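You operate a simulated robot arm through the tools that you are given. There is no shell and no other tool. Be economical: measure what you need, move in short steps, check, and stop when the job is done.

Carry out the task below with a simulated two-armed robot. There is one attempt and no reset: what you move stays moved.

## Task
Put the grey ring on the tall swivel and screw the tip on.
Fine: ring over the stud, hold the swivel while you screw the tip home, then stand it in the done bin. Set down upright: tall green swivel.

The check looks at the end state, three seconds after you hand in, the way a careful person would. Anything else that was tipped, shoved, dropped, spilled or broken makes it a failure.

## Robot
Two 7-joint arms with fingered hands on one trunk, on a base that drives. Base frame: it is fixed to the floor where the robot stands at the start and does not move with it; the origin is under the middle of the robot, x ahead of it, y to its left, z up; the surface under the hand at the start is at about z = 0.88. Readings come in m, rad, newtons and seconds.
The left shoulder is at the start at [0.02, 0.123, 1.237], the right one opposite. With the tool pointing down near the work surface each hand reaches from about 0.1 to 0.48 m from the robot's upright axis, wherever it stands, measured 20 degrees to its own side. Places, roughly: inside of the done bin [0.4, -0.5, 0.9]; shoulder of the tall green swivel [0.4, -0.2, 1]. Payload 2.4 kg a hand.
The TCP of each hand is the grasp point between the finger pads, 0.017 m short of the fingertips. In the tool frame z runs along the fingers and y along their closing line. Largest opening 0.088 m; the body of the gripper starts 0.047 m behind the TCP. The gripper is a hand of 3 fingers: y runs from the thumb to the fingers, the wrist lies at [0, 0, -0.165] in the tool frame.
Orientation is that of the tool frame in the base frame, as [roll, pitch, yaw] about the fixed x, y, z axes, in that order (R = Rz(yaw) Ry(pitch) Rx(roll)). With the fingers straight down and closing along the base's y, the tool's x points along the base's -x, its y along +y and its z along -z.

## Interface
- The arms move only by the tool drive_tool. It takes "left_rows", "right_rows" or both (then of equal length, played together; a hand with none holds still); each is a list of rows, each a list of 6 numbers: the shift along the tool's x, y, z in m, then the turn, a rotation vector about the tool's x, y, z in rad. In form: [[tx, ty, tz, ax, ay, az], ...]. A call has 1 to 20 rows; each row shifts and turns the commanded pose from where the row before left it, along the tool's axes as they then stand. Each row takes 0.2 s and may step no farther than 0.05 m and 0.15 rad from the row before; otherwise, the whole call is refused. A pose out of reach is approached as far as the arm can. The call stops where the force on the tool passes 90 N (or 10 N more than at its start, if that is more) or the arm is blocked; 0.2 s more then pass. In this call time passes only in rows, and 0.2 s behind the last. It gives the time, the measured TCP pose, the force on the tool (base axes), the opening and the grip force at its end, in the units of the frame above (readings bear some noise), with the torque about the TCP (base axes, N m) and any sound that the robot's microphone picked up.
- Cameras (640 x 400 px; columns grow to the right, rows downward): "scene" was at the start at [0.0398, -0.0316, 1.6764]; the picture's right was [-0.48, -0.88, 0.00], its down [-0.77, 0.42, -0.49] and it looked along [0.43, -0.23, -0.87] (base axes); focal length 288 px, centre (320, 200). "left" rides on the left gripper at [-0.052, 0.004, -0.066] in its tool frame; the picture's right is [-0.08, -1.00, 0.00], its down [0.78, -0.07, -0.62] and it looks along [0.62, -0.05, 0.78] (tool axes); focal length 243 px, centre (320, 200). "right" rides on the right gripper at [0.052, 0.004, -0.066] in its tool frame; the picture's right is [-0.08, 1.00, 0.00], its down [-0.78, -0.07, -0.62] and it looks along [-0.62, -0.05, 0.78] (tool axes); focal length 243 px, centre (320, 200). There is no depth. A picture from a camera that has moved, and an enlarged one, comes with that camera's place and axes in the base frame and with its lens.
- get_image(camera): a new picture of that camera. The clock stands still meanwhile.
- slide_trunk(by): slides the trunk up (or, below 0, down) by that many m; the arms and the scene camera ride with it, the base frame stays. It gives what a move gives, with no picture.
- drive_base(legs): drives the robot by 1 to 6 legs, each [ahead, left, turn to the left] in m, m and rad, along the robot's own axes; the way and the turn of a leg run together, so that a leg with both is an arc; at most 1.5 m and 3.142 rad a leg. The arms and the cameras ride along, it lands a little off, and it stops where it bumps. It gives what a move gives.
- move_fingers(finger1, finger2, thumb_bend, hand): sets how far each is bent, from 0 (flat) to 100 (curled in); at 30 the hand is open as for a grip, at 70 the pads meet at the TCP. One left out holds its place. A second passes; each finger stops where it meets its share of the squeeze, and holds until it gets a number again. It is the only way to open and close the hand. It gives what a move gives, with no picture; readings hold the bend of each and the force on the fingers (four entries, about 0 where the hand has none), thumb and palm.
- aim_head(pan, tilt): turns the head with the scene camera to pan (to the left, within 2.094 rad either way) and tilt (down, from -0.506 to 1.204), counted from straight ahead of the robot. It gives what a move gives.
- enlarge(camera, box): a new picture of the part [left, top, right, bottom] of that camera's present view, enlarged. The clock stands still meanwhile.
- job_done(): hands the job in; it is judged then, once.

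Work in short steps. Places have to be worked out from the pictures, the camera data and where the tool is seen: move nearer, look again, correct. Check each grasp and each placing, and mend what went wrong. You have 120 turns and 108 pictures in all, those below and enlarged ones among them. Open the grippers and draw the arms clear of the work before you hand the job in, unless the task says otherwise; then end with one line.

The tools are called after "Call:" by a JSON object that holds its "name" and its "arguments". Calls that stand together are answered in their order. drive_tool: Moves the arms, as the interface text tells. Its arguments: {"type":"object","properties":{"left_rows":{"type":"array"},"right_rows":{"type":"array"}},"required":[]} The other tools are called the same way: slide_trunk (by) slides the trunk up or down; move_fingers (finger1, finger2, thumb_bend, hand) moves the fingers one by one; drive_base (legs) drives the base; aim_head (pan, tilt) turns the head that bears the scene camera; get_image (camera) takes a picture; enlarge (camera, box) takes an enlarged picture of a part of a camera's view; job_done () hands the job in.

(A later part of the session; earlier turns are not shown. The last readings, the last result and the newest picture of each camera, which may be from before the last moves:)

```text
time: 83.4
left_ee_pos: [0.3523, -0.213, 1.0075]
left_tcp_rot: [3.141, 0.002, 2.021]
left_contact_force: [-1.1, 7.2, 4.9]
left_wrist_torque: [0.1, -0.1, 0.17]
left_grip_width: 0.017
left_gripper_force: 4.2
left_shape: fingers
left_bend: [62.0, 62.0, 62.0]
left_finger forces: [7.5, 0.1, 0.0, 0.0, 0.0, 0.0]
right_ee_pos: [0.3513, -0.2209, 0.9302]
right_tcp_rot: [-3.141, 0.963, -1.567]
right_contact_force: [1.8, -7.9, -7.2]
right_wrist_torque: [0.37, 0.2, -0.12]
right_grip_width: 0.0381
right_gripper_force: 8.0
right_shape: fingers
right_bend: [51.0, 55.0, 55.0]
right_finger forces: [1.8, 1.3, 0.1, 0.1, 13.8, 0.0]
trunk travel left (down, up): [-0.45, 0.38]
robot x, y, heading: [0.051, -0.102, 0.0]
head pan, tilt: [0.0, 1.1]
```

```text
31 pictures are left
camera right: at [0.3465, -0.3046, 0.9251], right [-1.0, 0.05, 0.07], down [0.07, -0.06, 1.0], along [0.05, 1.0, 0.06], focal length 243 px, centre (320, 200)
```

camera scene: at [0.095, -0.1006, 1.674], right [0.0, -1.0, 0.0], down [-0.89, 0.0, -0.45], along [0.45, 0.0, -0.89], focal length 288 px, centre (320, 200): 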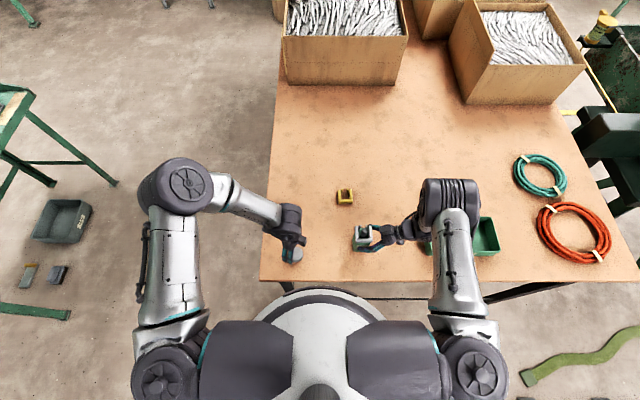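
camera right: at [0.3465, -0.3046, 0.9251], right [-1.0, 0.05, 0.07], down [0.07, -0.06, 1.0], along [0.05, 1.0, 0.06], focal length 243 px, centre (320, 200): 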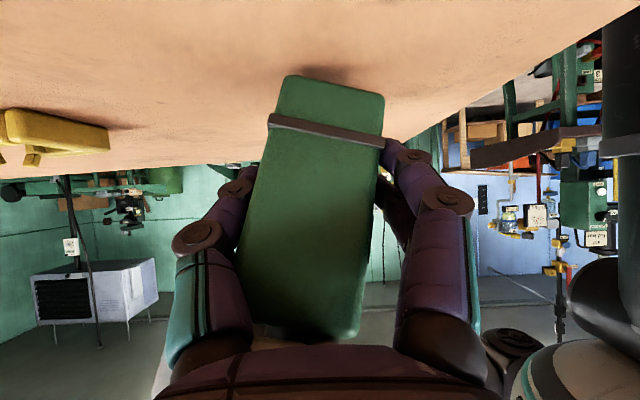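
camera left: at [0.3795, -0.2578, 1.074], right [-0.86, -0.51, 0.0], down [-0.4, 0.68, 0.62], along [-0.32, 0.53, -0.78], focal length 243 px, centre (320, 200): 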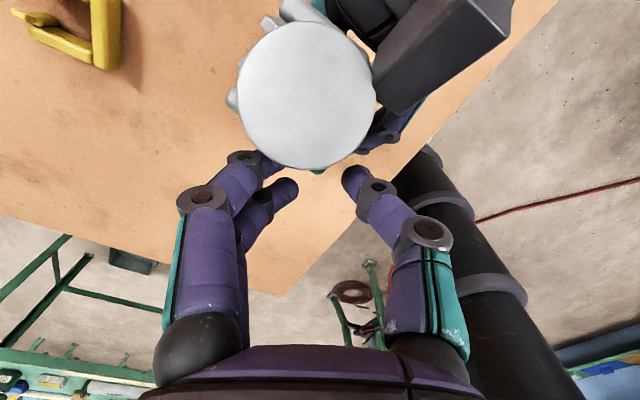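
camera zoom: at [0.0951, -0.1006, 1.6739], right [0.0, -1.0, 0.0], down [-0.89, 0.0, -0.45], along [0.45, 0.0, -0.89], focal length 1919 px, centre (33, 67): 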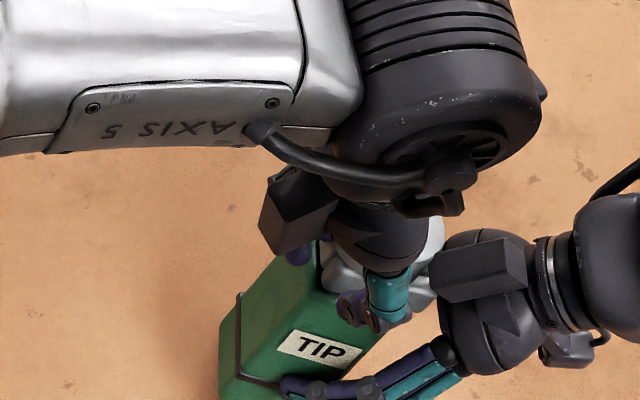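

The swivel is leaning toward the right palm (-y), still held by the right fingers. Back the left hand off in +y (away from its push), then up.

Call:
{"name": "drive_tool", "arguments": {"left_rows": [[0.0045, 0.0022, 0, 0, 0, 0], [0.0045, 0.0022, 0, 0, 0, 0], [0.009, 0.0044, 0, 0, 0, 0], [0.009, 0.0044, -0.02, 0, 0, 0], [0, 0, -0.04, 0, 0, 0], [0, 0, -0.04, 0, 0, 0], [0.036, 0.0174, 0, 0, 0, 0], [0.036, 0.0174, 0, 0, 0, 0]]}}

Call:
{"name": "enlarge", "arguments": {"camera": "scene", "box": [315, 190, 411, 250]}}

Call:
{"name": "get_image", "arguments": {"camera": "right"}}

```text
time: 85.2
left_ee_pos: [0.3526, -0.102, 1.1091]
left_tcp_rot: [3.141, 0.002, 2.023]
left_contact_force: [-0.3, 0.3, 0.2]
left_wrist_torque: [0.01, -0.05, -0.02]
left_grip_width: 0.014
left_gripper_force: 0.0
left_shape: fingers
left_bend: [62.0, 62.0, 62.0]
left_finger forces: [0.0, 0.0, 0.1, 0.0, 0.0, 0.1]
right_ee_pos: [0.3519, -0.2231, 0.9302]
right_tcp_rot: [-3.14, 0.96, -1.569]
right_contact_force: [0.0, -0.1, -1.7]
right_wrist_torque: [-0.01, 0.05, 0.0]
right_grip_width: 0.0377
right_gripper_force: 4.1
right_shape: fingers
right_bend: [51.0, 54.0, 54.0]
right_finger forces: [2.1, 1.0, 0.0, 0.1, 4.1, 0.1]
trunk travel left (down, up): [-0.45, 0.38]
robot x, y, heading: [0.0512, -0.1018, 0.001]
head pan, tilt: [0.0, 1.1]
```

```text
6.67 times, centred on (363, 220) of scene
camera zoom: at [0.0949, -0.1001, 1.674], right [0.0, -1.0, 0.0], down [-0.89, 0.0, -0.45], along [0.45, 0.0, -0.89], focal length 1919 px, centre (33, 67)
```

zoom: 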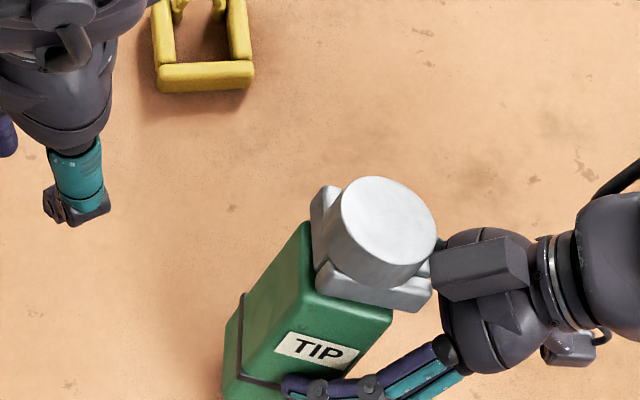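

```text
29 pictures are left
camera right: at [0.3469, -0.3051, 0.9255], right [-1.0, 0.05, 0.07], down [0.06, -0.06, 1.0], along [0.05, 1.0, 0.06], focal length 243 px, centre (320, 200)
```

right: 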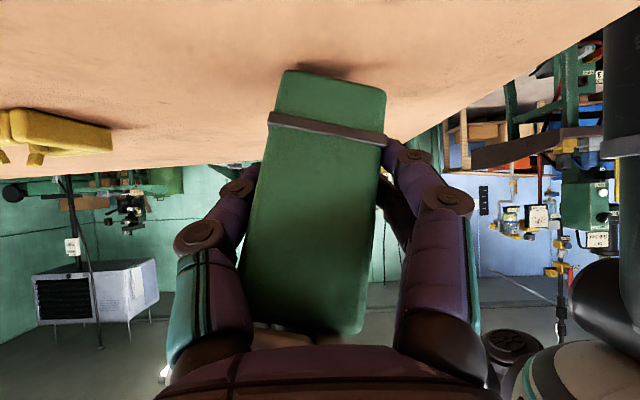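

The assembly is intact: tip tight on the ring, but the swivel leans ~30° (toward -y and +x) in the right hand. I lift it 2.5 cm and rotate the right hand to bring it upright.

Call:
{"name": "drive_tool", "arguments": {"right_rows": [[-0.0082, 0, -0.0057, 0, 0, 0], [-0.0123, 0, -0.0086, 0, 0, 0]]}}

Call:
{"name": "drive_tool", "arguments": {"right_rows": [[0, 0, 0, 0.033, 0.09, -0.047], [0, 0, 0, 0.033, 0.09, -0.047], [0, 0, 0, 0.033, 0.09, -0.047]]}}

Call:
{"name": "enlarge", "arguments": {"camera": "scene", "box": [305, 190, 417, 260]}}

Call:
{"name": "get_image", "arguments": {"camera": "right"}}

```text
time: 85.8
left_ee_pos: [0.3511, -0.1026, 1.1079]
left_tcp_rot: [-3.141, 0.001, 2.023]
left_contact_force: [0.0, 0.3, -0.6]
left_wrist_torque: [0.0, 0.01, 0.0]
left_grip_width: 0.014
left_gripper_force: 0.1
left_shape: fingers
left_bend: [62.0, 62.0, 62.0]
left_finger forces: [0.0, 0.0, 0.0, 0.1, 0.1, 0.0]
right_ee_pos: [0.3522, -0.2228, 0.956]
right_tcp_rot: [-3.138, 0.96, -1.57]
right_contact_force: [0.2, -0.9, -2.6]
right_wrist_torque: [-0.01, 0.02, 0.0]
right_grip_width: 0.0374
right_gripper_force: 3.5
right_shape: fingers
right_bend: [51.0, 54.0, 54.0]
right_finger forces: [2.0, 1.1, 0.0, 0.1, 4.1, 0.0]
trunk travel left (down, up): [-0.45, 0.38]
robot x, y, heading: [0.0513, -0.0977, -0.001]
head pan, tilt: [0.0, 1.1]
```

```text
time: 86.6
left_ee_pos: [0.3521, -0.1022, 1.1093]
left_tcp_rot: [3.141, 0.0, 2.023]
left_contact_force: [-0.7, -0.2, 0.5]
left_wrist_torque: [-0.01, 0.0, -0.02]
left_grip_width: 0.0141
left_gripper_force: 0.1
left_shape: fingers
left_bend: [62.0, 62.0, 62.0]
left_finger forces: [0.0, 0.0, 0.1, 0.0, 0.0, 0.0]
right_ee_pos: [0.3509, -0.2213, 0.9562]
right_tcp_rot: [-2.92, 0.673, -1.408]
right_contact_force: [0.3, -0.1, -3.7]
right_wrist_torque: [-0.03, 0.01, 0.0]
right_grip_width: 0.0376
right_gripper_force: 3.4
right_shape: fingers
right_bend: [51.0, 54.0, 54.0]
right_finger forces: [2.2, 1.0, 0.1, 0.0, 3.4, 0.0]
trunk travel left (down, up): [-0.45, 0.38]
robot x, y, heading: [0.05, -0.0986, 0.005]
head pan, tilt: [0.0, 1.1]
```

```text
5.71 times, centred on (361, 225) of scene
camera zoom: at [0.095, -0.1002, 1.674], right [0.0, -1.0, 0.0], down [-0.89, 0.0, -0.45], along [0.45, 0.0, -0.89], focal length 1644 px, centre (86, 57)
```

zoom: 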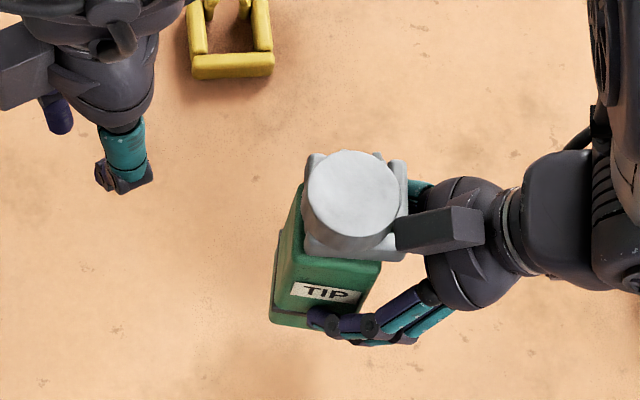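

```text
27 pictures are left
camera right: at [0.346, -0.3035, 0.9725], right [-0.99, 0.04, -0.12], down [-0.11, 0.21, 0.97], along [0.07, 0.98, -0.2], focal length 243 px, centre (320, 200)
```

right: 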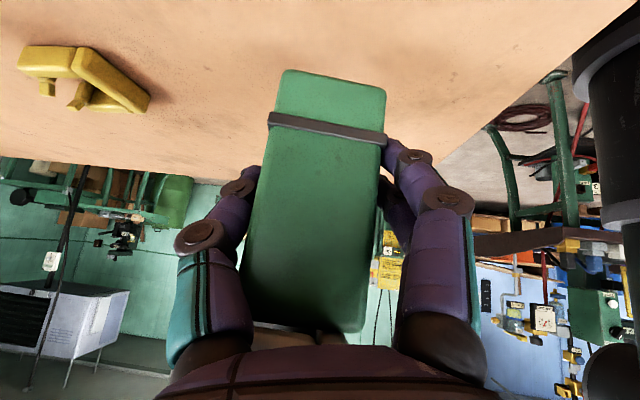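

Rotating it works and x-tilt now reads near vertical. Zoom to check the y-tilt against the camera's nadir.

Call:
{"name": "enlarge", "arguments": {"camera": "scene", "box": [342, 210, 398, 245]}}

```text
11.43 times, centred on (370, 228) of scene
camera zoom: at [0.095, -0.1002, 1.674], right [0.0, -1.0, 0.0], down [-0.89, 0.0, -0.45], along [0.45, 0.0, -0.89], focal length 3289 px, centre (-251, -114)
```

zoom: 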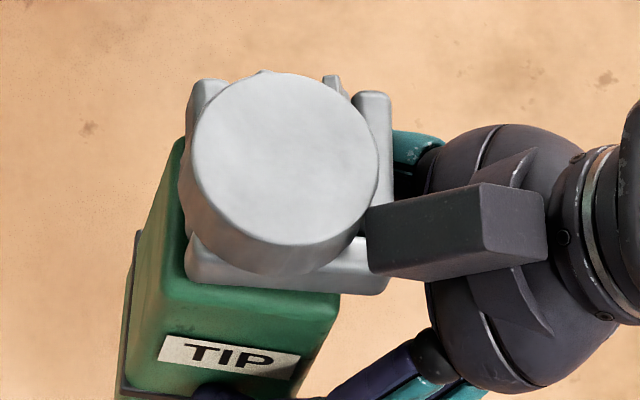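

The tip's outline says the swivel is upright to within a couple of degrees. Lower it to the table in small steps, watching the force.

Call:
{"name": "drive_tool", "arguments": {"right_rows": [[0.0062, 0.0017, 0.0076, 0, 0, 0], [0.0031, 0.0009, 0.0038, 0, 0, 0]]}}

Call:
{"name": "drive_tool", "arguments": {"right_rows": [[0.0019, 0.0005, 0.0023, 0, 0, 0]]}}

Call:
{"name": "enlarge", "arguments": {"camera": "right", "box": [220, 40, 420, 200]}}

```text
time: 87.2
left_ee_pos: [0.352, -0.1028, 1.1085]
left_tcp_rot: [3.14, 0.0, 2.023]
left_contact_force: [0.5, -0.1, 0.6]
left_wrist_torque: [0.0, -0.02, 0.0]
left_grip_width: 0.014
left_gripper_force: 0.1
left_shape: fingers
left_bend: [62.0, 62.0, 62.0]
left_finger forces: [0.0, 0.1, 0.0, 0.1, 0.0, 0.0]
right_ee_pos: [0.3511, -0.2228, 0.9403]
right_tcp_rot: [-2.92, 0.676, -1.409]
right_contact_force: [-0.2, 0.3, -2.2]
right_wrist_torque: [-0.02, 0.01, 0.04]
right_grip_width: 0.0373
right_gripper_force: 4.1
right_shape: fingers
right_bend: [51.0, 54.0, 54.0]
right_finger forces: [2.2, 1.1, 0.1, 0.0, 3.4, 0.0]
trunk travel left (down, up): [-0.45, 0.38]
robot x, y, heading: [0.0467, -0.0981, -0.0]
head pan, tilt: [0.0, 1.1]
```

```text
time: 87.6
left_ee_pos: [0.3522, -0.1032, 1.1088]
left_tcp_rot: [3.14, -0.001, 2.023]
left_contact_force: [0.6, 0.4, 0.1]
left_wrist_torque: [-0.03, 0.0, 0.01]
left_grip_width: 0.0142
left_gripper_force: 0.2
left_shape: fingers
left_bend: [62.0, 62.0, 62.0]
left_finger forces: [0.0, 0.0, 0.1, 0.0, 0.0, 0.0]
right_ee_pos: [0.3515, -0.223, 0.9378]
right_tcp_rot: [-2.919, 0.675, -1.407]
right_contact_force: [0.2, 0.3, -1.6]
right_wrist_torque: [-0.03, 0.02, 0.02]
right_grip_width: 0.0376
right_gripper_force: 3.1
right_shape: fingers
right_bend: [51.0, 54.0, 54.0]
right_finger forces: [2.2, 1.0, 0.1, 0.0, 3.4, 0.0]
trunk travel left (down, up): [-0.45, 0.38]
robot x, y, heading: [0.0498, -0.1013, 0.003]
head pan, tilt: [0.0, 1.1]
```

```text
2.50 times, centred on (320, 120) of right
camera zoom: at [0.3461, -0.3039, 0.9543], right [-0.99, 0.04, -0.12], down [-0.11, 0.21, 0.97], along [0.07, 0.98, -0.2], focal length 606 px, centre (320, 400)
```

zoom: 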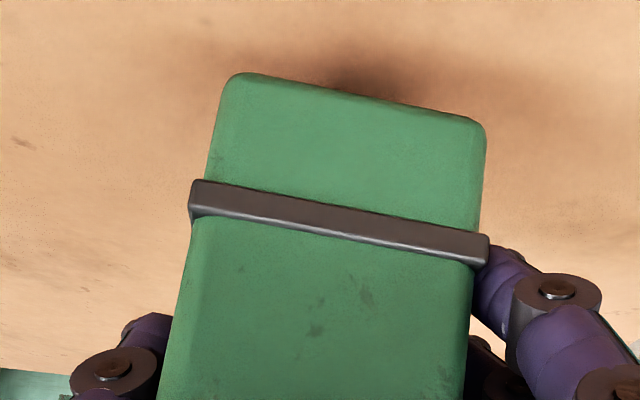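

Bottom edge looks ~5 mm above the table. Continue lowering in 2 mm steps.

Call:
{"name": "drive_tool", "arguments": {"right_rows": [[0.0012, 0.0003, 0.0015, 0, 0, 0], [0.0006, 0.0002, 0.0008, 0, 0, 0]]}}

Call:
{"name": "drive_tool", "arguments": {"right_rows": [[0.0012, 0.0003, 0.0015, 0, 0, 0]]}}

Call:
{"name": "drive_tool", "arguments": {"right_rows": [[0.0009, 0.0003, 0.0011, 0, 0, 0]]}}

```text
time: 88.2
left_ee_pos: [0.3509, -0.1031, 1.109]
left_tcp_rot: [-3.14, 0.0, 2.022]
left_contact_force: [-0.8, -0.1, -0.7]
left_wrist_torque: [-0.04, 0.01, 0.01]
left_grip_width: 0.0139
left_gripper_force: 0.1
left_shape: fingers
left_bend: [62.0, 62.0, 62.0]
left_finger forces: [0.0, 0.0, 0.0, 0.0, 0.1, 0.0]
right_ee_pos: [0.3519, -0.2237, 0.9346]
right_tcp_rot: [-2.92, 0.674, -1.408]
right_contact_force: [0.2, 0.1, -2.8]
right_wrist_torque: [-0.01, 0.01, -0.01]
right_grip_width: 0.0376
right_gripper_force: 3.5
right_shape: fingers
right_bend: [51.0, 54.0, 54.0]
right_finger forces: [2.1, 1.0, 0.1, 0.2, 3.4, 0.0]
trunk travel left (down, up): [-0.45, 0.38]
robot x, y, heading: [0.0516, -0.1026, -0.001]
head pan, tilt: [0.0, 1.1]
```

```text
time: 88.6
left_ee_pos: [0.3519, -0.1025, 1.1084]
left_tcp_rot: [3.14, 0.0, 2.023]
left_contact_force: [-0.5, -0.5, -0.3]
left_wrist_torque: [0.01, 0.01, -0.02]
left_grip_width: 0.0141
left_gripper_force: 0.1
left_shape: fingers
left_bend: [62.0, 62.0, 62.0]
left_finger forces: [0.0, 0.1, 0.0, 0.0, 0.0, 0.0]
right_ee_pos: [0.3534, -0.2225, 0.9338]
right_tcp_rot: [-2.92, 0.674, -1.408]
right_contact_force: [-0.8, -0.1, -2.6]
right_wrist_torque: [-0.02, 0.03, 0.01]
right_grip_width: 0.0374
right_gripper_force: 3.4
right_shape: fingers
right_bend: [51.0, 54.0, 54.0]
right_finger forces: [2.1, 1.2, 0.1, 0.0, 3.4, 0.0]
trunk travel left (down, up): [-0.45, 0.38]
robot x, y, heading: [0.0532, -0.1027, 0.001]
head pan, tilt: [0.0, 1.1]
```

```text
time: 89.0
left_ee_pos: [0.3504, -0.1025, 1.1091]
left_tcp_rot: [3.141, -0.001, 2.024]
left_contact_force: [0.8, 0.7, -0.2]
left_wrist_torque: [0.0, -0.01, 0.01]
left_grip_width: 0.0139
left_gripper_force: 0.1
left_shape: fingers
left_bend: [62.0, 62.0, 62.0]
left_finger forces: [0.1, 0.1, 0.0, 0.1, 0.1, 0.1]
right_ee_pos: [0.3524, -0.2232, 0.931]
right_tcp_rot: [-2.92, 0.676, -1.409]
right_contact_force: [0.5, 0.2, -2.0]
right_wrist_torque: [-0.04, -0.02, 0.0]
right_grip_width: 0.0375
right_gripper_force: 3.0
right_shape: fingers
right_bend: [51.0, 54.0, 54.0]
right_finger forces: [2.1, 1.2, 0.0, 0.1, 3.3, 0.0]
trunk travel left (down, up): [-0.45, 0.38]
robot x, y, heading: [0.0493, -0.0995, -0.001]
head pan, tilt: [0.0, 1.1]
```

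Still about -2.5 N (weight). Keep lowering in small steps.

Call:
{"name": "drive_tool", "arguments": {"right_rows": [[0.0012, 0.0003, 0.0015, 0, 0, 0]]}}

Call:
{"name": "drive_tool", "arguments": {"right_rows": [[0.0009, 0.0003, 0.0011, 0, 0, 0]]}}

Call:
{"name": "enlarge", "arguments": {"camera": "right", "box": [220, 40, 420, 200]}}

```text
time: 89.4
left_ee_pos: [0.3527, -0.1027, 1.1088]
left_tcp_rot: [3.142, -0.002, 2.023]
left_contact_force: [-0.4, -0.7, 0.3]
left_wrist_torque: [0.02, -0.01, 0.02]
left_grip_width: 0.0143
left_gripper_force: 0.1
left_shape: fingers
left_bend: [62.0, 62.0, 62.0]
left_finger forces: [0.0, 0.1, 0.0, 0.0, 0.0, 0.0]
right_ee_pos: [0.3528, -0.222, 0.9288]
right_tcp_rot: [-2.92, 0.674, -1.408]
right_contact_force: [-0.2, 1.0, -2.4]
right_wrist_torque: [-0.04, 0.02, 0.0]
right_grip_width: 0.0372
right_gripper_force: 3.2
right_shape: fingers
right_bend: [51.0, 54.0, 54.0]
right_finger forces: [2.1, 1.1, 0.0, 0.0, 3.3, 0.0]
trunk travel left (down, up): [-0.45, 0.38]
robot x, y, heading: [0.0484, -0.1003, 0.002]
head pan, tilt: [0.0, 1.1]
```

```text
time: 89.8
left_ee_pos: [0.3521, -0.102, 1.1088]
left_tcp_rot: [-3.141, 0.0, 2.024]
left_contact_force: [0.8, -1.0, -0.9]
left_wrist_torque: [0.02, 0.0, 0.0]
left_grip_width: 0.0138
left_gripper_force: 0.0
left_shape: fingers
left_bend: [62.0, 62.0, 62.0]
left_finger forces: [0.0, 0.0, 0.0, 0.0, 0.0, 0.0]
right_ee_pos: [0.352, -0.2221, 0.9289]
right_tcp_rot: [-2.92, 0.675, -1.408]
right_contact_force: [0.1, 0.1, -2.5]
right_wrist_torque: [-0.02, 0.01, -0.01]
right_grip_width: 0.0373
right_gripper_force: 3.9
right_shape: fingers
right_bend: [51.0, 54.0, 54.0]
right_finger forces: [2.1, 1.2, 0.0, 0.0, 3.3, 0.0]
trunk travel left (down, up): [-0.45, 0.38]
robot x, y, heading: [0.0525, -0.101, 0.002]
head pan, tilt: [0.0, 1.1]
```

```text
2.50 times, centred on (320, 120) of right
camera zoom: at [0.3462, -0.3038, 0.9445], right [-0.99, 0.04, -0.12], down [-0.11, 0.21, 0.97], along [0.07, 0.98, -0.2], focal length 606 px, centre (320, 400)
```

zoom: 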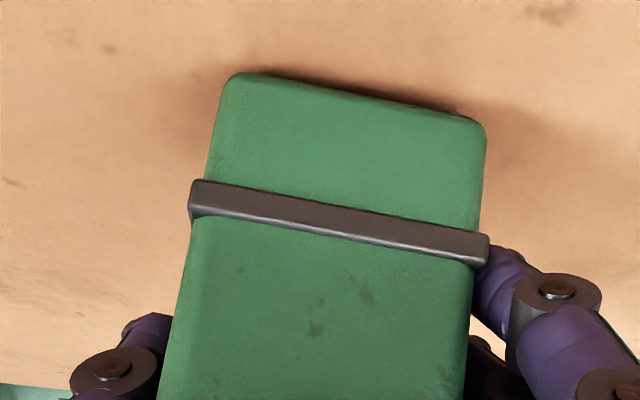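

Gap is nearly closed; continue with 1.5 mm steps.

Call:
{"name": "drive_tool", "arguments": {"right_rows": [[0.0009, 0.0003, 0.0011, 0, 0, 0]]}}

Call:
{"name": "drive_tool", "arguments": {"right_rows": [[0.0009, 0.0003, 0.0011, 0, 0, 0]]}}

Call:
{"name": "drive_tool", "arguments": {"right_rows": [[0.0009, 0.0003, 0.0011, 0, 0, 0]]}}

```text
time: 90.2
left_ee_pos: [0.3528, -0.103, 1.1093]
left_tcp_rot: [3.141, 0.0, 2.024]
left_contact_force: [-0.1, 0.2, 0.0]
left_wrist_torque: [-0.02, -0.02, 0.01]
left_grip_width: 0.0137
left_gripper_force: 0.1
left_shape: fingers
left_bend: [62.0, 62.0, 62.0]
left_finger forces: [0.0, 0.0, 0.0, 0.1, 0.0, 0.0]
right_ee_pos: [0.3519, -0.2212, 0.9264]
right_tcp_rot: [-2.919, 0.675, -1.408]
right_contact_force: [0.1, 0.5, -2.2]
right_wrist_torque: [-0.01, 0.03, -0.01]
right_grip_width: 0.0374
right_gripper_force: 3.2
right_shape: fingers
right_bend: [51.0, 54.0, 54.0]
right_finger forces: [2.1, 1.1, 0.0, 0.1, 3.3, 0.0]
trunk travel left (down, up): [-0.45, 0.38]
robot x, y, heading: [0.0469, -0.097, 0.001]
head pan, tilt: [0.0, 1.1]
```

```text
time: 90.6
left_ee_pos: [0.3511, -0.1024, 1.1084]
left_tcp_rot: [-3.14, 0.0, 2.023]
left_contact_force: [-0.7, 0.1, -0.6]
left_wrist_torque: [-0.01, -0.01, 0.0]
left_grip_width: 0.0142
left_gripper_force: 0.1
left_shape: fingers
left_bend: [62.0, 62.0, 62.0]
left_finger forces: [0.1, 0.1, 0.0, 0.0, 0.0, 0.1]
right_ee_pos: [0.3522, -0.2224, 0.9252]
right_tcp_rot: [-2.919, 0.676, -1.407]
right_contact_force: [0.2, -0.3, 0.3]
right_wrist_torque: [-0.01, -0.02, -0.03]
right_grip_width: 0.0375
right_gripper_force: 3.0
right_shape: fingers
right_bend: [51.0, 54.0, 54.0]
right_finger forces: [2.1, 1.2, 0.0, 0.1, 2.9, 0.0]
trunk travel left (down, up): [-0.45, 0.38]
robot x, y, heading: [0.0471, -0.0977, 0.002]
head pan, tilt: [0.0, 1.1]
```

```text
time: 91.0
left_ee_pos: [0.3525, -0.1025, 1.1085]
left_tcp_rot: [-3.141, -0.001, 2.023]
left_contact_force: [-0.6, -0.5, 0.9]
left_wrist_torque: [0.0, 0.0, 0.01]
left_grip_width: 0.0139
left_gripper_force: 0.1
left_shape: fingers
left_bend: [62.0, 62.0, 62.0]
left_finger forces: [0.0, 0.1, 0.0, 0.0, 0.0, 0.0]
right_ee_pos: [0.3524, -0.223, 0.9228]
right_tcp_rot: [-2.92, 0.675, -1.408]
right_contact_force: [-0.6, 0.2, 2.1]
right_wrist_torque: [0.02, 0.03, 0.05]
right_grip_width: 0.0369
right_gripper_force: 3.1
right_shape: fingers
right_bend: [51.0, 54.0, 54.0]
right_finger forces: [2.4, 1.3, 0.1, 0.0, 2.8, 0.0]
trunk travel left (down, up): [-0.45, 0.38]
robot x, y, heading: [0.0507, -0.101, 0.004]
head pan, tilt: [0.0, 1.1]
```

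Touchdown. Check uprightness before releasing.

Call:
{"name": "enlarge", "arguments": {"camera": "scene", "box": [332, 205, 404, 260]}}

```text
7.27 times, centred on (368, 232) of scene
camera zoom: at [0.0946, -0.1004, 1.6741], right [0.0, -1.0, 0.0], down [-0.89, 0.0, -0.45], along [0.45, 0.0, -0.89], focal length 2093 px, centre (-29, -36)
```

zoom: 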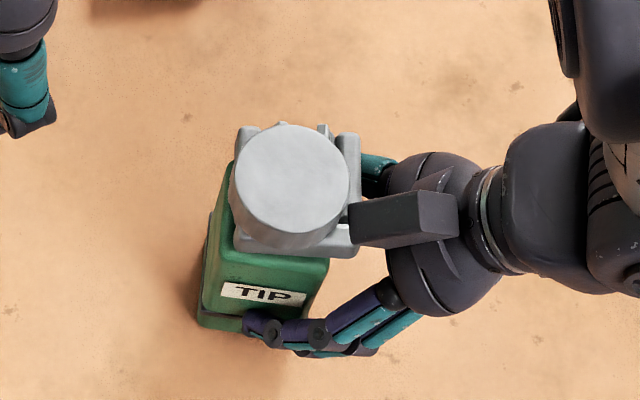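

Upright within ~3°. Release gently and back the right hand out along its fingers.

Call:
{"name": "move_fingers", "arguments": {"hand": "right", "finger1": 48, "finger2": 51, "thumb_bend": 51}}

Call:
{"name": "move_fingers", "arguments": {"hand": "right", "finger1": 38, "finger2": 38, "thumb_bend": 38}}

Call:
{"name": "get_image", "arguments": {"camera": "right"}}

Call:
{"name": "enlarge", "arguments": {"camera": "scene", "box": [332, 205, 404, 260]}}

```text
time: 92.0
left_ee_pos: [0.3536, -0.1026, 1.1073]
left_tcp_rot: [-3.142, 0.0, 2.023]
left_contact_force: [-0.4, 0.3, -0.6]
left_wrist_torque: [-0.03, -0.01, -0.02]
left_grip_width: 0.0136
left_gripper_force: 0.1
left_shape: fingers
left_bend: [62.0, 62.0, 62.0]
left_finger forces: [0.0, 0.0, 0.1, 0.1, 0.0, 0.1]
right_ee_pos: [0.3517, -0.2228, 0.9231]
right_tcp_rot: [-2.921, 0.676, -1.407]
right_contact_force: [0.1, -0.2, -1.0]
right_wrist_torque: [0.02, -0.02, -0.01]
right_grip_width: 0.0413
right_gripper_force: 0.1
right_shape: fingers
right_bend: [48.0, 51.0, 51.0]
right_finger forces: [0.1, 0.0, 0.0, 0.1, 0.0, 0.0]
trunk travel left (down, up): [-0.45, 0.38]
robot x, y, heading: [0.0502, -0.0982, 0.001]
head pan, tilt: [0.0, 1.1]
```

```text
time: 93.0
left_ee_pos: [0.3507, -0.1028, 1.1093]
left_tcp_rot: [-3.141, 0.0, 2.023]
left_contact_force: [0.2, -0.7, -0.5]
left_wrist_torque: [0.0, -0.02, -0.02]
left_grip_width: 0.014
left_gripper_force: 0.0
left_shape: fingers
left_bend: [62.0, 62.0, 62.0]
left_finger forces: [0.0, 0.0, 0.1, 0.1, 0.0, 0.1]
right_ee_pos: [0.352, -0.2228, 0.9234]
right_tcp_rot: [-2.92, 0.676, -1.408]
right_contact_force: [-0.3, -0.1, 1.0]
right_wrist_torque: [-0.02, 0.01, 0.03]
right_grip_width: 0.0665
right_gripper_force: 0.0
right_shape: fingers
right_bend: [38.0, 38.0, 38.0]
right_finger forces: [0.1, 0.1, 0.1, 0.0, 0.0, 0.0]
trunk travel left (down, up): [-0.45, 0.38]
robot x, y, heading: [0.0495, -0.1025, -0.002]
head pan, tilt: [0.0, 1.1]
```

```text
22 pictures are left
camera right: at [0.3457, -0.3039, 0.94], right [-0.99, 0.04, -0.12], down [-0.11, 0.21, 0.97], along [0.07, 0.98, -0.2], focal length 243 px, centre (320, 200)
```

right: 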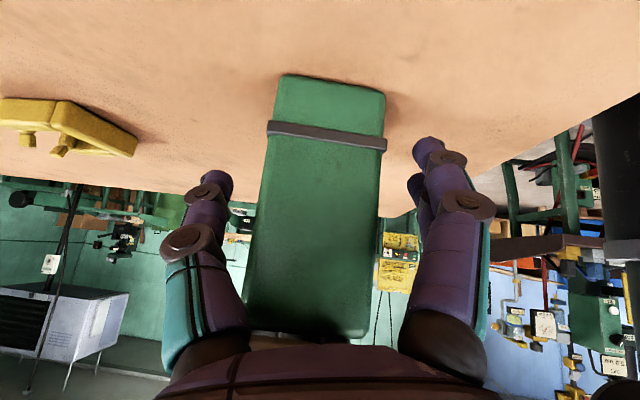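

```text
7.27 times, centred on (368, 232) of scene
camera zoom: at [0.095, -0.1005, 1.674], right [0.0, -1.0, 0.0], down [-0.89, 0.0, -0.45], along [0.45, 0.0, -0.89], focal length 2093 px, centre (-29, -36)
```

zoom: 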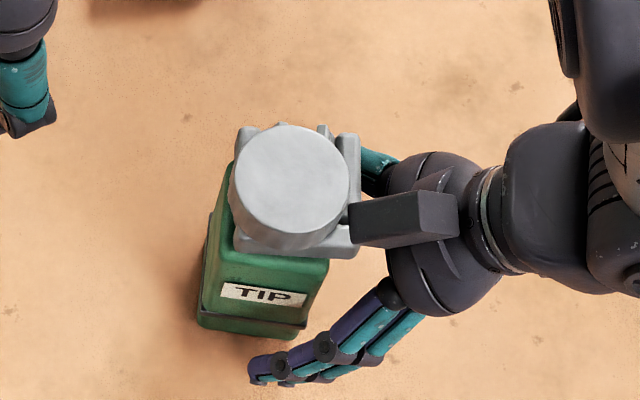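

Swivel stands upright and free. Back the right hand out and up, and raise the left hand too.

Call:
{"name": "drive_tool", "arguments": {"right_rows": [[0, 0, -0.02, 0, 0, 0], [0, 0, -0.03, 0, 0, 0], [0, 0, -0.03, 0, 0, 0], [-0.0207, -0.0058, -0.0254, 0, 0, 0], [-0.0207, -0.0058, -0.0254, 0, 0, 0], [-0.0207, -0.0058, -0.0254, 0, 0, 0], [0, 0, 0, -0.033, -0.09, 0.047], [0, 0, 0, -0.033, -0.09, 0.047], [0, 0, 0, -0.033, -0.09, 0.047], [0, 0, 0, 0, 0.137, 0], [0, 0, 0, 0, 0.137, 0], [0, 0, 0, 0, 0.137, 0], [0, 0, 0, 0, 0.137, 0], [0, 0, 0, 0, 0.137, 0], [0, 0, 0, 0, 0.137, 0], [0, 0, 0, 0, 0.138, 0]], "left_rows": [[0, 0, -0.03, 0, 0, 0], [0, 0, -0.03, 0, 0, 0], [0, 0, -0.03, 0, 0, 0], [0.0, 0, 0, 0, 0, -0.112], [0.0, 0, 0, 0, 0, -0.112], [0.0, 0, 0, 0, 0, -0.112], [0.0, 0, 0, 0, 0, -0.112], [0.0, 0, 0, 0, 0, -0.112], [0.0, 0, 0, 0, 0, -0.112], [0.0, 0, 0, 0, 0, -0.112], [0.0, 0, 0, 0, 0, -0.112], [0.0, 0, 0, 0, 0, -0.112], [0.0, 0, 0, 0, 0, -0.112], [0, 0.03, 0, 0, 0, 0], [0, 0.03, 0, 0, 0, 0], [0, 0.03, 0, 0, 0, 0]]}}

Call:
{"name": "drive_tool", "arguments": {"right_rows": [[0, 0, 0, 0, 0, 0.1392], [0, 0, 0, 0, 0, 0.1392], [0, 0, 0, 0, 0, 0.1392], [0, 0, 0, 0, 0, 0.1392], [0, 0, 0, 0, 0, 0.1392], [0, 0, 0, 0, 0, 0.1392], [0, 0, 0, 0, 0, 0.1392], [0, 0, 0, 0, 0, 0.1392], [0, 0, 0, 0, 0, 0.1392], [0, 0, 0, 0, 0, 0.1392], [0, 0, 0, 0, 0, 0.1392], [0, 0, 0, 0, 0, 0.1392]]}}

Call:
{"name": "drive_base", "arguments": {"legs": [[0.0, -0.2, 0.0]]}}

Call:
{"name": "get_image", "arguments": {"camera": "scene"}}

```text
time: 96.4
left_ee_pos: [0.3514, -0.0113, 1.1979]
left_tcp_rot: [-3.14, 0.0, -3.139]
left_contact_force: [-0.3, -0.1, -0.5]
left_wrist_torque: [0.02, 0.0, 0.01]
left_grip_width: 0.0141
left_gripper_force: 0.0
left_shape: fingers
left_bend: [62.0, 62.0, 62.0]
left_finger forces: [0.0, 0.0, 0.1, 0.0, 0.0, 0.0]
right_ee_pos: [0.3424, -0.2726, 1.0842]
right_tcp_rot: [-3.139, -0.004, -1.569]
right_contact_force: [0.0, -0.7, 0.0]
right_wrist_torque: [0.01, -0.03, 0.0]
right_grip_width: 0.0663
right_gripper_force: 0.1
right_shape: fingers
right_bend: [38.0, 38.0, 38.0]
right_finger forces: [0.0, 0.0, 0.0, 0.0, 0.0, 0.1]
trunk travel left (down, up): [-0.45, 0.38]
robot x, y, heading: [0.0496, -0.1005, 0.003]
head pan, tilt: [0.0, 1.1]
```

```text
time: 99.0
left_ee_pos: [0.3519, -0.0118, 1.1969]
left_tcp_rot: [-3.141, 0.001, -3.14]
left_contact_force: [0.9, -0.1, -0.5]
left_wrist_torque: [-0.03, -0.02, 0.04]
left_grip_width: 0.0138
left_gripper_force: 0.0
left_shape: fingers
left_bend: [62.0, 62.0, 62.0]
left_finger forces: [0.0, 0.1, 0.0, 0.0, 0.0, 0.0]
right_ee_pos: [0.3423, -0.2733, 1.0843]
right_tcp_rot: [-3.141, 0.002, 3.034]
right_contact_force: [0.6, 0.7, 0.2]
right_wrist_torque: [0.01, -0.02, 0.0]
right_grip_width: 0.0663
right_gripper_force: 0.1
right_shape: fingers
right_bend: [38.0, 38.0, 38.0]
right_finger forces: [0.0, 0.0, 0.0, 0.0, 0.1, 0.0]
trunk travel left (down, up): [-0.45, 0.38]
robot x, y, heading: [0.046, -0.0994, -0.002]
head pan, tilt: [0.0, 1.1]
```

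```text
time: 100.6
left_ee_pos: [0.3519, -0.2164, 1.1972]
left_tcp_rot: [3.139, 0.0, -3.139]
left_contact_force: [-0.3, -0.4, -0.2]
left_wrist_torque: [0.02, -0.01, 0.01]
left_grip_width: 0.0138
left_gripper_force: 0.1
left_shape: fingers
left_bend: [62.0, 62.0, 62.0]
left_finger forces: [0.1, 0.0, 0.0, 0.1, 0.1, 0.0]
right_ee_pos: [0.3423, -0.477, 1.0846]
right_tcp_rot: [-3.141, 0.002, 3.037]
right_contact_force: [0.5, -0.5, -0.5]
right_wrist_torque: [0.0, 0.01, -0.01]
right_grip_width: 0.0665
right_gripper_force: 0.0
right_shape: fingers
right_bend: [38.0, 38.0, 38.0]
right_finger forces: [0.0, 0.0, 0.0, 0.0, 0.1, 0.0]
trunk travel left (down, up): [-0.45, 0.38]
robot x, y, heading: [0.05, -0.3022, -0.003]
head pan, tilt: [0.0, 1.1]
```

```text
20 pictures are left
camera scene: at [0.095, -0.3047, 1.674], right [0.0, -1.0, 0.0], down [-0.89, 0.0, -0.45], along [0.45, 0.0, -0.89], focal length 288 px, centre (320, 200)
```

scene: 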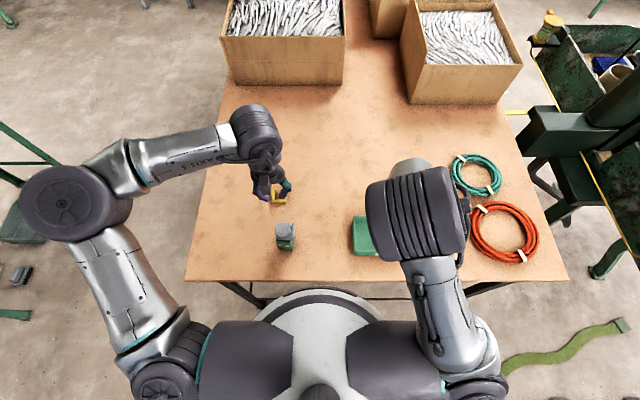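

Drive done. Move the left hand well to the left, and zoom on the swivel to locate it.

Call:
{"name": "drive_tool", "arguments": {"left_rows": [[0, 0.045, 0, 0, 0, 0], [0, 0.045, 0, 0, 0, 0], [0, 0.045, 0, 0, 0, 0], [0.02, 0.04, 0, 0, 0, 0], [0.04, 0.02, 0, 0, 0, 0]]}}

Call:
{"name": "enlarge", "arguments": {"camera": "scene", "box": [252, 210, 316, 260]}}

```text
time: 101.8
left_ee_pos: [0.2905, -0.0204, 1.1975]
left_tcp_rot: [-3.141, -0.001, -3.14]
left_contact_force: [-0.3, 0.5, -0.2]
left_wrist_torque: [-0.02, -0.04, 0.02]
left_grip_width: 0.0142
left_gripper_force: 0.1
left_shape: fingers
left_bend: [62.0, 62.0, 62.0]
left_finger forces: [0.1, 0.1, 0.1, 0.0, 0.0, 0.0]
right_ee_pos: [0.3408, -0.4762, 1.0846]
right_tcp_rot: [-3.141, 0.003, 3.038]
right_contact_force: [0.2, -1.1, -0.4]
right_wrist_torque: [0.01, -0.02, 0.02]
right_grip_width: 0.0667
right_gripper_force: 0.0
right_shape: fingers
right_bend: [38.0, 38.0, 38.0]
right_finger forces: [0.0, 0.0, 0.1, 0.0, 0.0, 0.0]
trunk travel left (down, up): [-0.45, 0.38]
robot x, y, heading: [0.0492, -0.3029, 0.003]
head pan, tilt: [0.0, 1.1]
```

```text
8.00 times, centred on (284, 235) of scene
camera zoom: at [0.0941, -0.3024, 1.674], right [0.0, -1.0, 0.0], down [-0.89, 0.0, -0.45], along [0.45, 0.0, -0.89], focal length 2302 px, centre (608, -80)
```

zoom: 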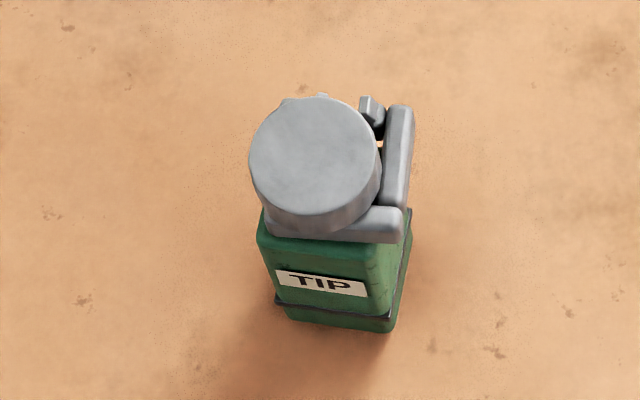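

Before regrasping I want to verify the tip/ring gap with a low side view from the left camera again.

Call:
{"name": "drive_tool", "arguments": {"left_rows": [[-0.0162, -0.0318, 0.0275, 0, 0, 0], [-0.0162, -0.0318, 0.0275, 0, 0, 0], [-0.0162, -0.0318, 0.0275, 0, 0, 0], [-0.0162, -0.0318, 0.0275, 0, 0, 0], [0, 0, 0, 0, 0, -0.143], [0, 0, 0, 0, 0, -0.143], [0, 0, 0, 0, 0, -0.143], [0, 0, 0, 0, 0, -0.143], [0, 0, 0, 0, 0, -0.143], [0, 0, 0, 0, 0, -0.143], [0, 0, 0, 0, 0, -0.143], [0, 0, 0, 0, 0, -0.143], [0, 0, 0, 0, 0, -0.143], [0, 0, 0, 0, 0.14, 0], [0, 0, 0, 0, 0.14, 0], [0, 0, 0, 0, 0.14, 0], [0, 0, 0, 0, 0.14, 0], [0, 0, 0, 0, 0.14, 0], [-0.026, 0, 0.03, 0, 0, 0], [-0.026, 0, 0.03, 0, 0, 0]]}}

Call:
{"name": "enlarge", "arguments": {"camera": "left", "box": [260, 40, 400, 230]}}

```text
time: 106.0
left_ee_pos: [0.3569, -0.1463, 1.0072]
left_tcp_rot: [3.141, -0.7, -1.856]
left_contact_force: [0.1, 0.2, -0.2]
left_wrist_torque: [0.04, 0.0, 0.04]
left_grip_width: 0.0141
left_gripper_force: 0.0
left_shape: fingers
left_bend: [62.0, 62.0, 62.0]
left_finger forces: [0.0, 0.0, 0.0, 0.0, 0.0, 0.0]
right_ee_pos: [0.3415, -0.476, 1.0828]
right_tcp_rot: [-3.14, 0.002, 3.039]
right_contact_force: [0.0, 0.2, 0.9]
right_wrist_torque: [-0.01, -0.03, -0.02]
right_grip_width: 0.0665
right_gripper_force: 0.1
right_shape: fingers
right_bend: [38.0, 38.0, 38.0]
right_finger forces: [0.0, 0.0, 0.0, 0.1, 0.0, 0.0]
trunk travel left (down, up): [-0.45, 0.38]
robot x, y, heading: [0.052, -0.2998, -0.0]
head pan, tilt: [0.0, 1.1]
```

```text
2.11 times, centred on (330, 135) of left
camera zoom: at [0.3769, -0.0661, 1.0251], right [0.97, -0.22, -0.05], down [0.01, -0.21, 0.98], along [-0.22, -0.95, -0.2], focal length 511 px, centre (299, 337)
```

zoom: 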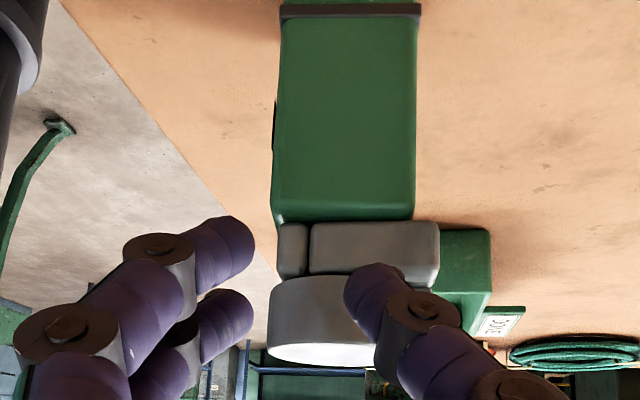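

The tip looks flush on the ring; open the left fingers for an unobstructed close look.

Call:
{"name": "move_fingers", "arguments": {"hand": "left", "finger1": 40, "finger2": 40, "thumb_bend": 40}}

Call:
{"name": "enlarge", "arguments": {"camera": "left", "box": [290, 120, 400, 220]}}

```text
time: 107.0
left_ee_pos: [0.357, -0.1464, 1.0085]
left_tcp_rot: [-3.14, -0.701, -1.854]
left_contact_force: [-0.4, 0.3, 0.2]
left_wrist_torque: [-0.02, -0.01, -0.02]
left_grip_width: 0.0623
left_gripper_force: 0.1
left_shape: fingers
left_bend: [40.0, 40.0, 40.0]
left_finger forces: [0.0, 0.0, 0.0, 0.0, 0.0, 0.0]
right_ee_pos: [0.3416, -0.4762, 1.0836]
right_tcp_rot: [3.141, 0.001, 3.039]
right_contact_force: [0.1, 0.5, -1.2]
right_wrist_torque: [0.03, 0.0, 0.03]
right_grip_width: 0.0666
right_gripper_force: 0.0
right_shape: fingers
right_bend: [38.0, 38.0, 38.0]
right_finger forces: [0.0, 0.0, 0.0, 0.0, 0.0, 0.0]
trunk travel left (down, up): [-0.45, 0.38]
robot x, y, heading: [0.0525, -0.305, -0.002]
head pan, tilt: [0.0, 1.1]
```

```text
4.00 times, centred on (345, 170) of left
camera zoom: at [0.3769, -0.0664, 1.0257], right [0.97, -0.22, -0.05], down [0.01, -0.21, 0.98], along [-0.22, -0.95, -0.2], focal length 970 px, centre (220, 320)
```

zoom: 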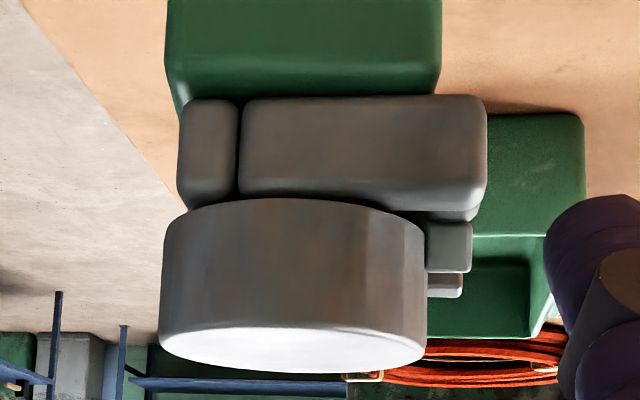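

The tip is seated flush on the ring with the tabs clear beside it: home. Clear the left hand, and bring the right hand (vertical) above the swivel at about (0.354,-0.210).

Call:
{"name": "drive_tool", "arguments": {"left_rows": [[0.026, 0, -0.03, 0, 0, 0], [0.026, 0, -0.03, 0, 0, 0], [0, 0, 0, 0, -0.14, 0], [0, 0, 0, 0, -0.14, 0], [0, 0, 0, 0, -0.14, 0], [0, 0, 0, 0, -0.14, 0], [0, 0, 0, 0, -0.14, 0], [-0.04, 0, -0.02, 0, 0, 0], [-0.04, 0, -0.02, 0, 0, 0], [-0.04, 0, -0.02, 0, 0, 0], [-0.04, 0, -0.02, 0, 0, 0], [-0.04, 0, 0, 0, 0, 0]]}}

Call:
{"name": "move_fingers", "arguments": {"hand": "right", "finger1": 35, "finger2": 35, "thumb_bend": 35}}

Call:
{"name": "drive_tool", "arguments": {"right_rows": [[0.00235, 0.0443, 0, 0, 0, 0], [0.00235, 0.0443, 0, 0, 0, 0], [0.00235, 0.0443, 0, 0, 0, 0], [0.00235, 0.0443, 0, 0, 0, 0], [0.00235, 0.0443, 0, 0, 0, 0], [0.00235, 0.0443, 0, 0, 0, 0.02]]}}

Call:
{"name": "get_image", "arguments": {"camera": "right"}}

Call:
{"name": "enlarge", "arguments": {"camera": "scene", "box": [240, 190, 336, 260]}}

```text
time: 109.6
left_ee_pos: [0.4148, 0.0461, 1.1671]
left_tcp_rot: [-3.141, 0.0, -1.855]
left_contact_force: [0.2, 0.2, 0.2]
left_wrist_torque: [0.02, 0.02, -0.04]
left_grip_width: 0.0621
left_gripper_force: 0.1
left_shape: fingers
left_bend: [40.0, 40.0, 40.0]
left_finger forces: [0.0, 0.0, 0.0, 0.1, 0.1, 0.0]
right_ee_pos: [0.3425, -0.4765, 1.0844]
right_tcp_rot: [3.142, 0.002, 3.037]
right_contact_force: [0.1, -0.2, -0.6]
right_wrist_torque: [0.03, -0.01, 0.02]
right_grip_width: 0.0667
right_gripper_force: 0.0
right_shape: fingers
right_bend: [38.0, 38.0, 38.0]
right_finger forces: [0.0, 0.0, 0.1, 0.1, 0.0, 0.1]
trunk travel left (down, up): [-0.45, 0.38]
robot x, y, heading: [0.0525, -0.3052, 0.002]
head pan, tilt: [0.0, 1.1]
```

```text
time: 110.6
left_ee_pos: [0.4127, 0.0457, 1.1675]
left_tcp_rot: [-3.141, 0.001, -1.854]
left_contact_force: [0.7, -0.6, -0.1]
left_wrist_torque: [0.03, -0.02, 0.0]
left_grip_width: 0.0621
left_gripper_force: 0.1
left_shape: fingers
left_bend: [40.0, 40.0, 40.0]
left_finger forces: [0.0, 0.1, 0.1, 0.1, 0.0, 0.0]
right_ee_pos: [0.3425, -0.4755, 1.084]
right_tcp_rot: [3.14, 0.001, 3.037]
right_contact_force: [0.4, -0.3, -0.3]
right_wrist_torque: [0.0, 0.0, 0.0]
right_grip_width: 0.0731
right_gripper_force: 0.1
right_shape: fingers
right_bend: [35.0, 35.0, 35.0]
right_finger forces: [0.0, 0.0, 0.1, 0.0, 0.0, 0.0]
trunk travel left (down, up): [-0.45, 0.38]
robot x, y, heading: [0.0473, -0.3012, 0.002]
head pan, tilt: [0.0, 1.1]
```

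```text
time: 112.0
left_ee_pos: [0.4125, 0.0459, 1.1679]
left_tcp_rot: [-3.139, 0.001, -1.853]
left_contact_force: [-0.2, 0.4, 0.5]
left_wrist_torque: [-0.01, -0.01, -0.02]
left_grip_width: 0.0622
left_gripper_force: 0.1
left_shape: fingers
left_bend: [40.0, 40.0, 40.0]
left_finger forces: [0.0, 0.0, 0.0, 0.0, 0.0, 0.0]
right_ee_pos: [0.3245, -0.3086, 1.1222]
right_tcp_rot: [3.127, -0.001, 3.02]
right_contact_force: [-0.2, 0.0, -0.2]
right_wrist_torque: [-0.03, 0.01, 0.02]
right_grip_width: 0.0732
right_gripper_force: 0.0
right_shape: fingers
right_bend: [35.0, 35.0, 35.0]
right_finger forces: [0.0, 0.0, 0.0, 0.1, 0.1, 0.0]
right hand out of reach, approached as far as the arm can: row 4, 5, 6
trunk travel left (down, up): [-0.45, 0.38]
robot x, y, heading: [0.0468, -0.3027, -0.001]
head pan, tilt: [0.0, 1.1]
```

```text
16 pictures are left
camera right: at [0.2733, -0.2978, 1.1884], right [0.21, 0.98, 0.01], down [0.77, -0.17, 0.62], along [0.61, -0.12, -0.78], focal length 243 px, centre (320, 200)
```

right: 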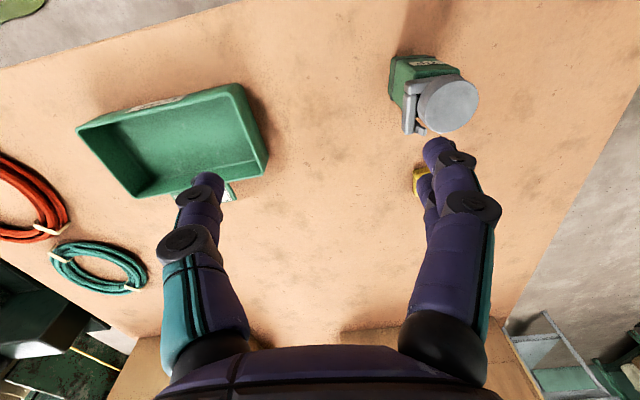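

```text
5.71 times, centred on (288, 225) of scene
camera zoom: at [0.0946, -0.3028, 1.674], right [0.0, -1.0, 0.0], down [-0.89, 0.0, -0.45], along [0.45, 0.0, -0.89], focal length 1644 px, centre (503, 57)
```

zoom: 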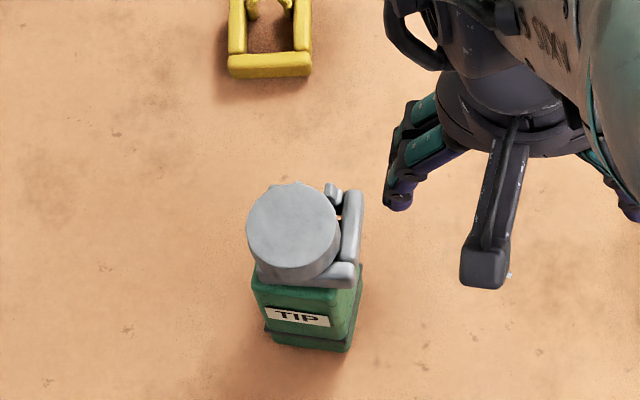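

Right hand can't reach across that far; drive the base 0.13 m left, which carries the hand near the swivel (well above it).

Call:
{"name": "drive_base", "arguments": {"legs": [[0.0, 0.13, 0.0]]}}

Call:
{"name": "drive_tool", "arguments": {"right_rows": [[0, 0, 0, -0.014, 0, 0.0]]}}

```text
time: 113.3
left_ee_pos: [0.4123, 0.1785, 1.1669]
left_tcp_rot: [-3.14, -0.002, -1.854]
left_contact_force: [-0.8, 0.4, 0.3]
left_wrist_torque: [-0.01, 0.05, -0.02]
left_grip_width: 0.0622
left_gripper_force: 0.0
left_shape: fingers
left_bend: [40.0, 40.0, 40.0]
left_finger forces: [0.0, 0.0, 0.1, 0.1, 0.1, 0.0]
right_ee_pos: [0.3244, -0.1753, 1.1218]
right_tcp_rot: [3.129, -0.001, 3.018]
right_contact_force: [0.3, -0.1, -0.1]
right_wrist_torque: [-0.03, 0.03, 0.0]
right_grip_width: 0.0734
right_gripper_force: 0.1
right_shape: fingers
right_bend: [35.0, 35.0, 35.0]
right_finger forces: [0.1, 0.1, 0.1, 0.0, 0.1, 0.0]
trunk travel left (down, up): [-0.45, 0.38]
robot x, y, heading: [0.0519, -0.1728, -0.005]
head pan, tilt: [0.0, 1.1]
```

```text
time: 113.7
left_ee_pos: [0.4137, 0.1776, 1.1679]
left_tcp_rot: [-3.14, -0.001, -1.855]
left_contact_force: [-0.2, 0.0, -0.4]
left_wrist_torque: [-0.01, 0.01, 0.01]
left_grip_width: 0.062
left_gripper_force: 0.0
left_shape: fingers
left_bend: [40.0, 40.0, 40.0]
left_finger forces: [0.1, 0.1, 0.1, 0.0, 0.0, 0.0]
right_ee_pos: [0.3243, -0.1766, 1.1228]
right_tcp_rot: [3.113, 0.0, 3.021]
right_contact_force: [0.0, 0.3, -0.2]
right_wrist_torque: [-0.02, -0.01, 0.03]
right_grip_width: 0.0733
right_gripper_force: 0.0
right_shape: fingers
right_bend: [35.0, 35.0, 35.0]
right_finger forces: [0.0, 0.1, 0.1, 0.0, 0.0, 0.0]
trunk travel left (down, up): [-0.45, 0.38]
robot x, y, heading: [0.0495, -0.1707, 0.001]
head pan, tilt: [0.0, 1.1]
```

Fix the small roll error, move over the swivel, lower to just above it and look.

Call:
{"name": "drive_tool", "arguments": {"right_rows": [[-0.0168, -0.0149, 0, 0.0285, 0, 0], [-0.0168, -0.0149, 0, 0, 0, 0], [0, 0, 0.03, 0, 0, 0], [0, 0, 0.03, 0, 0, 0], [0, 0, 0.03, 0, 0, 0]]}}

Call:
{"name": "enlarge", "arguments": {"camera": "right", "box": [180, 40, 460, 260]}}

Call:
{"name": "enlarge", "arguments": {"camera": "scene", "box": [285, 185, 381, 255]}}

```text
time: 114.9
left_ee_pos: [0.412, 0.1759, 1.1678]
left_tcp_rot: [-3.141, 0.0, -1.854]
left_contact_force: [-0.5, 0.2, -0.6]
left_wrist_torque: [0.03, 0.01, -0.01]
left_grip_width: 0.0623
left_gripper_force: 0.1
left_shape: fingers
left_bend: [40.0, 40.0, 40.0]
left_finger forces: [0.0, 0.1, 0.0, 0.1, 0.0, 0.1]
right_ee_pos: [0.3546, -0.218, 1.0331]
right_tcp_rot: [3.135, -0.004, 3.023]
right_contact_force: [0.4, -0.1, 0.0]
right_wrist_torque: [-0.03, 0.01, -0.02]
right_grip_width: 0.0735
right_gripper_force: 0.1
right_shape: fingers
right_bend: [35.0, 35.0, 35.0]
right_finger forces: [0.1, 0.1, 0.0, 0.0, 0.1, 0.1]
right hand out of reach, approached as far as the arm can: row 5
trunk travel left (down, up): [-0.45, 0.38]
robot x, y, heading: [0.0475, -0.1759, -0.001]
head pan, tilt: [0.0, 1.1]
```

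```text
1.82 times, centred on (320, 150) of right
camera zoom: at [0.3029, -0.2068, 1.0995], right [0.2, 0.98, 0.01], down [0.77, -0.17, 0.62], along [0.61, -0.12, -0.79], focal length 441 px, centre (320, 291)
```

zoom: 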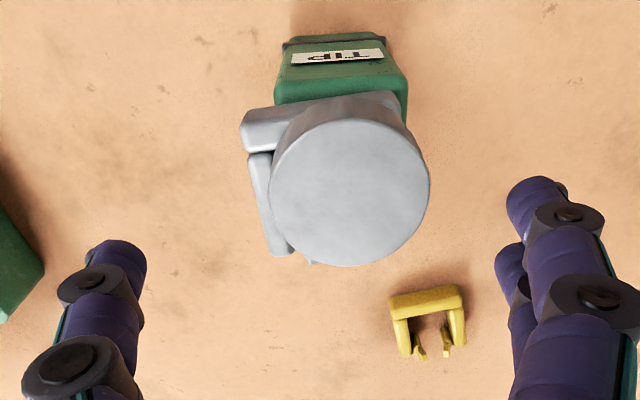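

```text
5.71 times, centred on (333, 220) of scene
camera zoom: at [0.0954, -0.1718, 1.674], right [0.0, -1.0, 0.0], down [-0.89, 0.0, -0.45], along [0.45, 0.0, -0.89], focal length 1644 px, centre (246, 86)
```

zoom: 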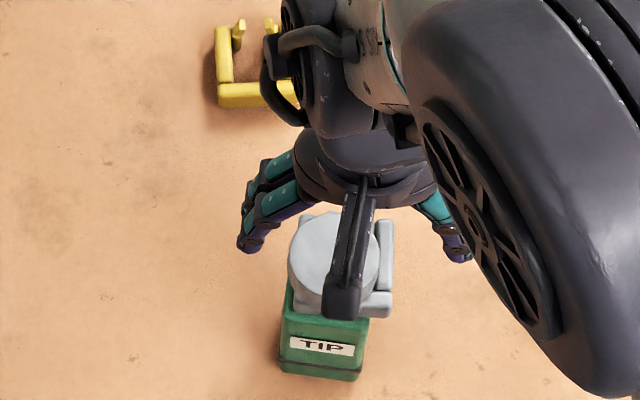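

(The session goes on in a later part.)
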